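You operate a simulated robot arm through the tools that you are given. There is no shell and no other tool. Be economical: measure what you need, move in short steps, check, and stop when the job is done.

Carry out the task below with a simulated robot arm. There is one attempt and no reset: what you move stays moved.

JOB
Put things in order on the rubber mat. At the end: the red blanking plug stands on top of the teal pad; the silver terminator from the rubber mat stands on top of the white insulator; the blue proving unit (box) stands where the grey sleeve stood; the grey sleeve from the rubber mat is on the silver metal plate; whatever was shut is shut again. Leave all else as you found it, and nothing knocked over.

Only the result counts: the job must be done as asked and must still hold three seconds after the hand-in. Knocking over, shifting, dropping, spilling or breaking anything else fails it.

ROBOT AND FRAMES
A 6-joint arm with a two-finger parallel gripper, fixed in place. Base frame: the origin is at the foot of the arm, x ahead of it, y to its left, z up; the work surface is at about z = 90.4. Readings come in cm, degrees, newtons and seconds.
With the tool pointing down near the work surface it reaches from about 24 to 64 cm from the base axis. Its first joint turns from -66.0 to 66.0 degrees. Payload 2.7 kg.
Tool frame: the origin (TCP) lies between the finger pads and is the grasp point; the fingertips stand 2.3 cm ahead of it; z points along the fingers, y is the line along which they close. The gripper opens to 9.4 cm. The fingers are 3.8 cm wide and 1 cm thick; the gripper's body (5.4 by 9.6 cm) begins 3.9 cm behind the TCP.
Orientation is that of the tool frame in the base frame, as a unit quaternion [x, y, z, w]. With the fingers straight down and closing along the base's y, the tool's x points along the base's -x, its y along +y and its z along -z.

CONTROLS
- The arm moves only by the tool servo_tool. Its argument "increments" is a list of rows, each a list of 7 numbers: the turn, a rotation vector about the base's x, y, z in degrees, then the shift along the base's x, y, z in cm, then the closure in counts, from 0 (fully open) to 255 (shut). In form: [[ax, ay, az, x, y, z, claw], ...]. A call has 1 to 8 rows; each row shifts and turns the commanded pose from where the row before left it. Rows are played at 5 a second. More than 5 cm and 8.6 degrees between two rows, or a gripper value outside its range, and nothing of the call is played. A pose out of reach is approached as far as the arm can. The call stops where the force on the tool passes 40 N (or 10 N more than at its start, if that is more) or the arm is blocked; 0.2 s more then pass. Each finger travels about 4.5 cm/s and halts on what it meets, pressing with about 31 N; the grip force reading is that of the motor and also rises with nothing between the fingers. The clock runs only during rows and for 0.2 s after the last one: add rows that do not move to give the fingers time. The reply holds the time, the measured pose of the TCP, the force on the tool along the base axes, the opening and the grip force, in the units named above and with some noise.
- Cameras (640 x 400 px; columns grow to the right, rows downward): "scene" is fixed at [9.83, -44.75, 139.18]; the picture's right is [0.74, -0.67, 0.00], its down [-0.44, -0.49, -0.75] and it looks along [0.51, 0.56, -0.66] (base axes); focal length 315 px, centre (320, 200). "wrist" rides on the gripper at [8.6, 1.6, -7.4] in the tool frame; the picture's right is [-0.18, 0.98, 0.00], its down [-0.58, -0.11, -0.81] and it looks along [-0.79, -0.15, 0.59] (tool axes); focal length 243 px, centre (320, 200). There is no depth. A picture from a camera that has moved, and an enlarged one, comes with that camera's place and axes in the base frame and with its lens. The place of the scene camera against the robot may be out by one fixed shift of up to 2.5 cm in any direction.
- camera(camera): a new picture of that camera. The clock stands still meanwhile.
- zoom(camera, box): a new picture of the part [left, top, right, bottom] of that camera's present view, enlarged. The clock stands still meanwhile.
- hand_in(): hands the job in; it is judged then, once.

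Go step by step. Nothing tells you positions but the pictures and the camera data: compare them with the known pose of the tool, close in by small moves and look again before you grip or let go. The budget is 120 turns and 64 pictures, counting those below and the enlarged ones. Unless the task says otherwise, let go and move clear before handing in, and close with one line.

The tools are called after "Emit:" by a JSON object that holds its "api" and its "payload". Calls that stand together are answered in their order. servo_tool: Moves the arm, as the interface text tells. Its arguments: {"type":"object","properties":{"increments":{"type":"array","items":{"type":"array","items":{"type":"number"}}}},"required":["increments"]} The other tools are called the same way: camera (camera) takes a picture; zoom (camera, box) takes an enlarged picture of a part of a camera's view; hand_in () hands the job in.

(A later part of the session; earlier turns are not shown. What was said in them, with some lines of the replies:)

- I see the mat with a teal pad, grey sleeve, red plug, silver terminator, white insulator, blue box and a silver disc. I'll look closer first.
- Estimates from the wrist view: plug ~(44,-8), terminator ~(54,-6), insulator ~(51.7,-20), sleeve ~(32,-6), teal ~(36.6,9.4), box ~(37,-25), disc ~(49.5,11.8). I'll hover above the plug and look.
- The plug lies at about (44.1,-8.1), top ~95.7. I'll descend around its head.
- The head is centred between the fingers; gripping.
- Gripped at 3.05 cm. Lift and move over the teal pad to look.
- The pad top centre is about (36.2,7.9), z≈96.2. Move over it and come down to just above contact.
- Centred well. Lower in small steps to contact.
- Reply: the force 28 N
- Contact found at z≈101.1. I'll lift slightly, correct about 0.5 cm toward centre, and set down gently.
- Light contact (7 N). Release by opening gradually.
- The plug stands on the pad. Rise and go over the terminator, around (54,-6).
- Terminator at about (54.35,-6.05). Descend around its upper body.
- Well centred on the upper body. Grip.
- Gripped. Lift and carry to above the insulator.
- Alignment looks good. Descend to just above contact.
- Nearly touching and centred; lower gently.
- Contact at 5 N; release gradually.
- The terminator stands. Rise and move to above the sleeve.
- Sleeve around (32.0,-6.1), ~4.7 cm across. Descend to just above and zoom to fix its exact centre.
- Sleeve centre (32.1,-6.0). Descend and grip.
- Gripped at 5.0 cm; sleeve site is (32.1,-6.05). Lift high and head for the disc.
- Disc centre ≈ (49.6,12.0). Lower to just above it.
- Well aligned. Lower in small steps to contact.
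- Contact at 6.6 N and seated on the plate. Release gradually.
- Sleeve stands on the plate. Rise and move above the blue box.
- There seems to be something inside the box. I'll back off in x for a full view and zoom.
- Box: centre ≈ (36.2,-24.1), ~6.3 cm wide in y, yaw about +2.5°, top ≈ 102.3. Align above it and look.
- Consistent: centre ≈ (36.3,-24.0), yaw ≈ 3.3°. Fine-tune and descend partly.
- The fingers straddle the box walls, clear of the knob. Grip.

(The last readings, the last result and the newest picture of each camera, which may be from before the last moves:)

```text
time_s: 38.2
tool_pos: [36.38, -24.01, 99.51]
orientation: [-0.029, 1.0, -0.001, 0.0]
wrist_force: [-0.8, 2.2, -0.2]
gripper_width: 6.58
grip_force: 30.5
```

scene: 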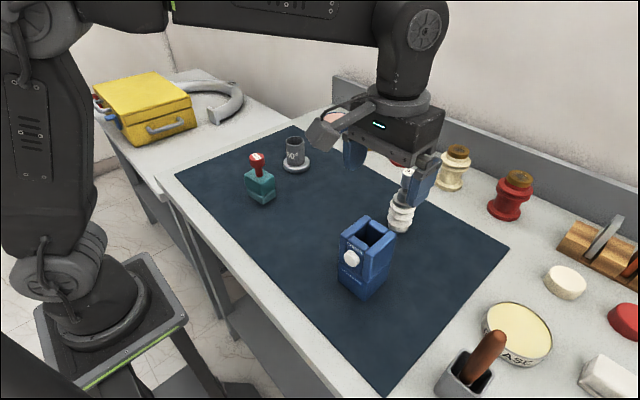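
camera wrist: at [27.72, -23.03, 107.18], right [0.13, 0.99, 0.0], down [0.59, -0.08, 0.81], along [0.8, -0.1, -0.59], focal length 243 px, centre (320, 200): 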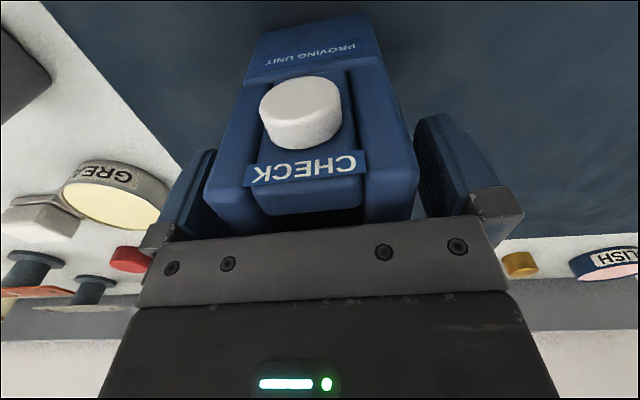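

Gripped at 6.6 cm. Lift a little and check.

Emit:
{"api": "servo_tool", "payload": {"increments": [[0, 0, 0, 0, 0, 1, 150], [0, 0, 0, 0, 0, 2, 150], [0, 0, 0, 0, 0, 2, 150], [0, 0, 0, 0, 0, 0, 150]]}}

Emit:
{"api": "camera", "payload": {"camera": "scene"}}

```text
time_s: 39.2
tool_pos: [36.45, -24.1, 104.63]
orientation: [-0.029, 1.0, 0.0, 0.001]
wrist_force: [-0.2, -0.3, -3.0]
gripper_width: 6.58
grip_force: 30.9
```

```text
21 pictures are left
```

scene: 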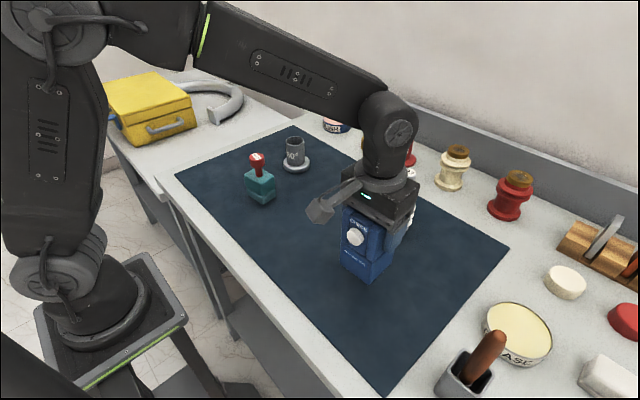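

Lifted cleanly. Carry to the sleeve's former spot (32.1,-6.05).

Emit:
{"api": "servo_tool", "payload": {"increments": [[0, 0, 0, -1.1, 3, 0, 150], [0, 0, 0, -1.1, 4, 0, 150], [0, 0, 0, -1.1, 4, 0, 150], [0, 0, 0, -1.0, 4, 0, 150], [0, 0, 0, 0, 3, 0, 150], [0, 0, 0, 0, 0, 0, 150], [0, 0, 0, 0, 0, -3.5, 150], [0, 0, 0, 0, 0, 0, 150]]}}

Emit:
{"api": "zoom", "payload": {"camera": "scene", "box": [220, 150, 380, 270]}}

Emit:
{"api": "camera", "payload": {"camera": "wrist"}}

```text
time_s: 41.0
tool_pos: [32.24, -6.1, 100.93]
orientation: [-0.029, 1.0, 0.001, -0.001]
wrist_force: [-1.1, -0.1, -2.6]
gripper_width: 6.56
grip_force: 31.0
```

```text
3.33 times, centred on (300, 210) of scene
camera zoom: at [9.84, -44.75, 139.18], right [0.74, -0.67, 0.0], down [-0.44, -0.49, -0.75], along [0.51, 0.56, -0.66], focal length 1050 px, centre (387, 167)
```

zoom: 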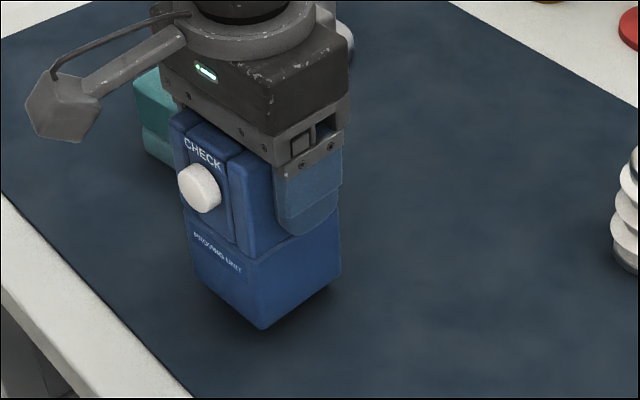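

```text
19 pictures are left
camera wrist: at [23.71, -5.07, 108.45], right [0.13, 0.99, 0.0], down [0.59, -0.08, 0.81], along [0.8, -0.1, -0.59], focal length 243 px, centre (320, 200)
```

wrist: 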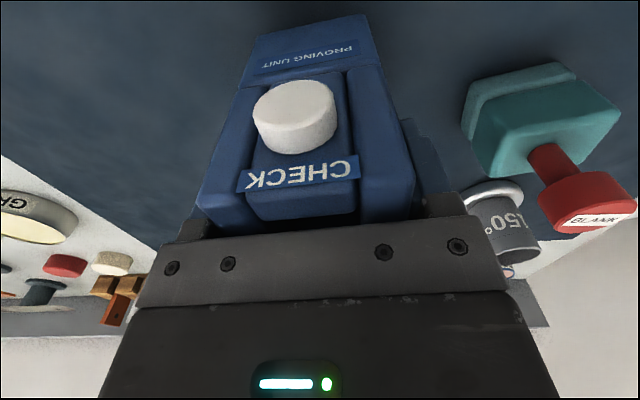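

Above the spot. Lower gently to contact.

Emit:
{"api": "servo_tool", "payload": {"increments": [[0, 0, 0, -0.1, 0.05, -0.7, 150], [0, 0, 0, 0, 0, -0.4, 150], [0, 0, 0, 0, 0, -0.2, 150], [0, 0, 0, 0, 0, 0, 150]]}}

```text
time_s: 42.0
tool_pos: [32.08, -6.06, 99.66]
orientation: [-0.029, 1.0, 0.0, 0.0]
wrist_force: [0.5, -0.3, -3.0]
gripper_width: 6.61
grip_force: 30.9
```

Emit:
{"api": "servo_tool", "payload": {"increments": [[0, 0, 0, 0, 0, -0.15, 150], [0, 0, 0, 0, 0, 0, 150]]}}

```text
time_s: 42.6
tool_pos: [32.14, -6.13, 99.62]
orientation: [-0.029, 1.0, 0.0, 0.0]
wrist_force: [-0.5, 0.2, -3.0]
gripper_width: 6.6
grip_force: 31.4
```

Emit:
{"api": "servo_tool", "payload": {"increments": [[0, 0, 0, 0, 0, -0.1, 150], [0, 0, 0, 0, 0, 0, 150]]}}

```text
time_s: 43.2
tool_pos: [32.14, -6.23, 99.47]
orientation: [-0.029, 1.0, 0.0, -0.001]
wrist_force: [-0.8, -0.3, 7.3]
gripper_width: 6.58
grip_force: 30.5
```

Contact made. Release and rise.

Emit:
{"api": "servo_tool", "payload": {"increments": [[0, 0, 0, 0, 0, 0, 70], [0, 0, 0, 0, 0, 0, 40], [0, 0, 0, 0, 0, 0, 0], [0, 0, 0, 0, 0, 0, 0], [0, 0, 0, 0, 0, 0, 0]]}}

Emit:
{"api": "camera", "payload": {"camera": "wrist"}}

```text
time_s: 44.4
tool_pos: [32.04, -6.05, 99.48]
orientation: [-0.029, 1.0, 0.001, 0.0]
wrist_force: [-0.2, -0.2, -0.1]
gripper_width: 9.41
grip_force: 0.0
```

```text
18 pictures are left
camera wrist: at [23.45, -4.97, 106.94], right [0.13, 0.99, 0.0], down [0.59, -0.08, 0.81], along [0.8, -0.1, -0.59], focal length 243 px, centre (320, 200)
```

wrist: 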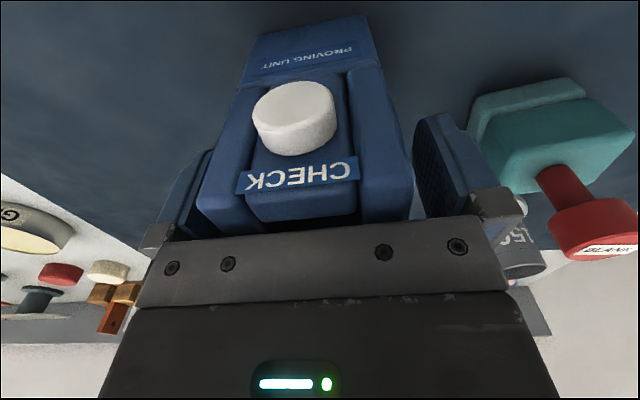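

Emit:
{"api": "servo_tool", "payload": {"increments": [[0, 0, 0, 0, 0, 3, 0], [0, 0, 0, 0, 0, 4, 0], [0, 0, 0, 0, 0, 5, 0], [0, 0, 0, 0, 0, 5, 0], [0, 0, 0, -3, -4, 2, 0], [0, 0, 0, 0, 0, 0, 0]]}}

Emit:
{"api": "camera", "payload": {"camera": "scene"}}

Emit:
{"api": "camera", "payload": {"camera": "wrist"}}

```text
refused: row 5 steps farther than a row can; nothing moved
```

```text
17 pictures are left
```

scene: 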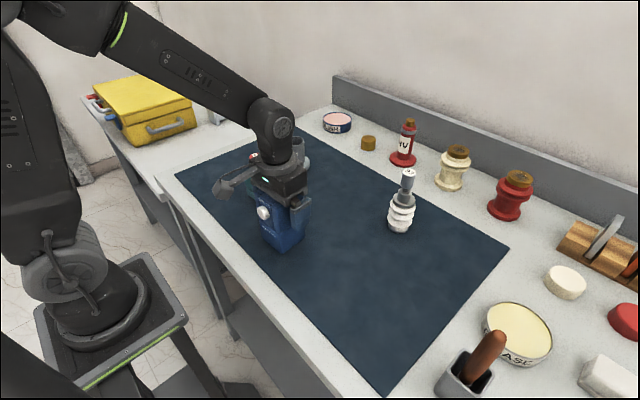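

```text
16 pictures are left
camera wrist: at [23.45, -4.97, 106.94], right [0.13, 0.99, 0.0], down [0.59, -0.08, 0.81], along [0.8, -0.1, -0.59], focal length 243 px, centre (320, 200)
```

wrist: 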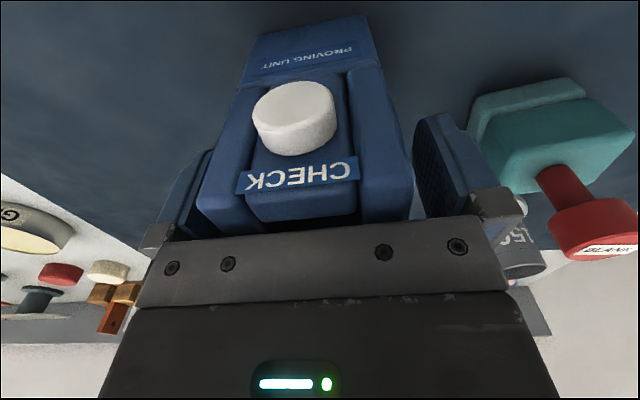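

One row was too long, so I rise straight up instead.

Emit:
{"api": "servo_tool", "payload": {"increments": [[0, 0, 0, 0, 0, 3, 0], [0, 0, 0, 0, 0, 4, 0], [0, 0, 0, 0, 0, 4.5, 0], [0, 0, 0, 0, 0, 4.5, 0], [0, 0, 0, -2, -4, 0, 0], [0, 0, 0, 0, -4, 0, 0], [0, 0, 0, 0, -4, 0, 0], [0, 0, 0, 0, 0, 0, 0]]}}

Emit:
{"api": "camera", "payload": {"camera": "scene"}}

Emit:
{"api": "zoom", "payload": {"camera": "scene", "box": [220, 120, 430, 270]}}

Emit:
{"api": "camera", "payload": {"camera": "wrist"}}

```text
time_s: 46.2
tool_pos: [29.93, -18.07, 115.54]
orientation: [-0.029, 1.0, 0.0, 0.0]
wrist_force: [0.7, 0.0, 0.2]
gripper_width: 9.4
grip_force: 0.1
```

```text
15 pictures are left
```

scene: 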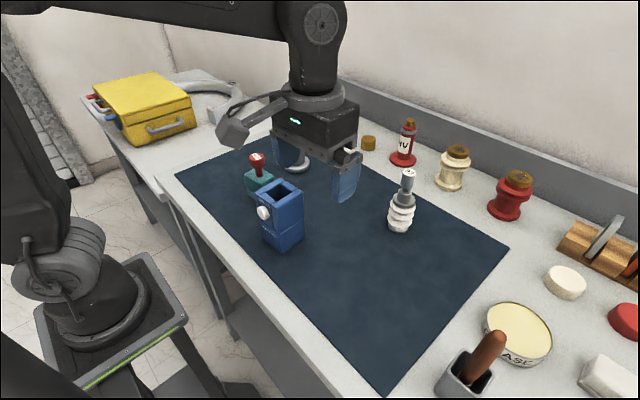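

```text
2.67 times, centred on (325, 195) of scene
camera zoom: at [9.83, -44.75, 139.18], right [0.74, -0.67, 0.0], down [-0.44, -0.49, -0.75], along [0.51, 0.56, -0.66], focal length 840 px, centre (307, 213)
```

zoom: 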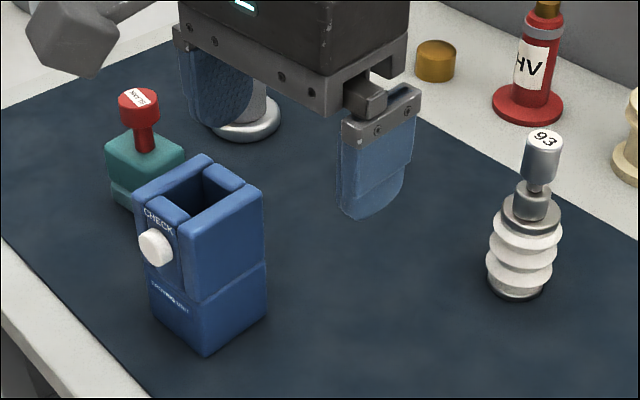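

```text
13 pictures are left
camera wrist: at [21.35, -17.02, 122.93], right [0.13, 0.99, 0.0], down [0.59, -0.08, 0.81], along [0.8, -0.1, -0.59], focal length 243 px, centre (320, 200)
```

wrist: 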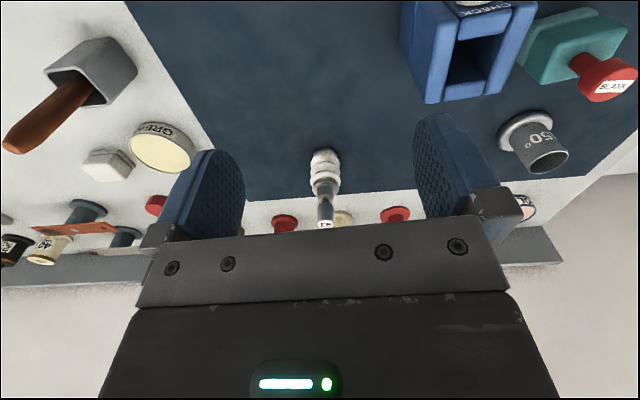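

All four items are in place, standing and clear of the gripper, and the box sits on the sleeve's old spot. Nothing was opened, so nothing needs shutting; I'm handing in.

Emit:
{"api": "hand_in", "payload": {}}

```text
The job is handed in.
```

I've handed the job in. The red plug stands on the teal pad, the silver terminator on the white insulator, the grey sleeve on the silver plate, and the blue box where the sleeve stood. I opened nothing, knocked nothing over, and moved nothing else.
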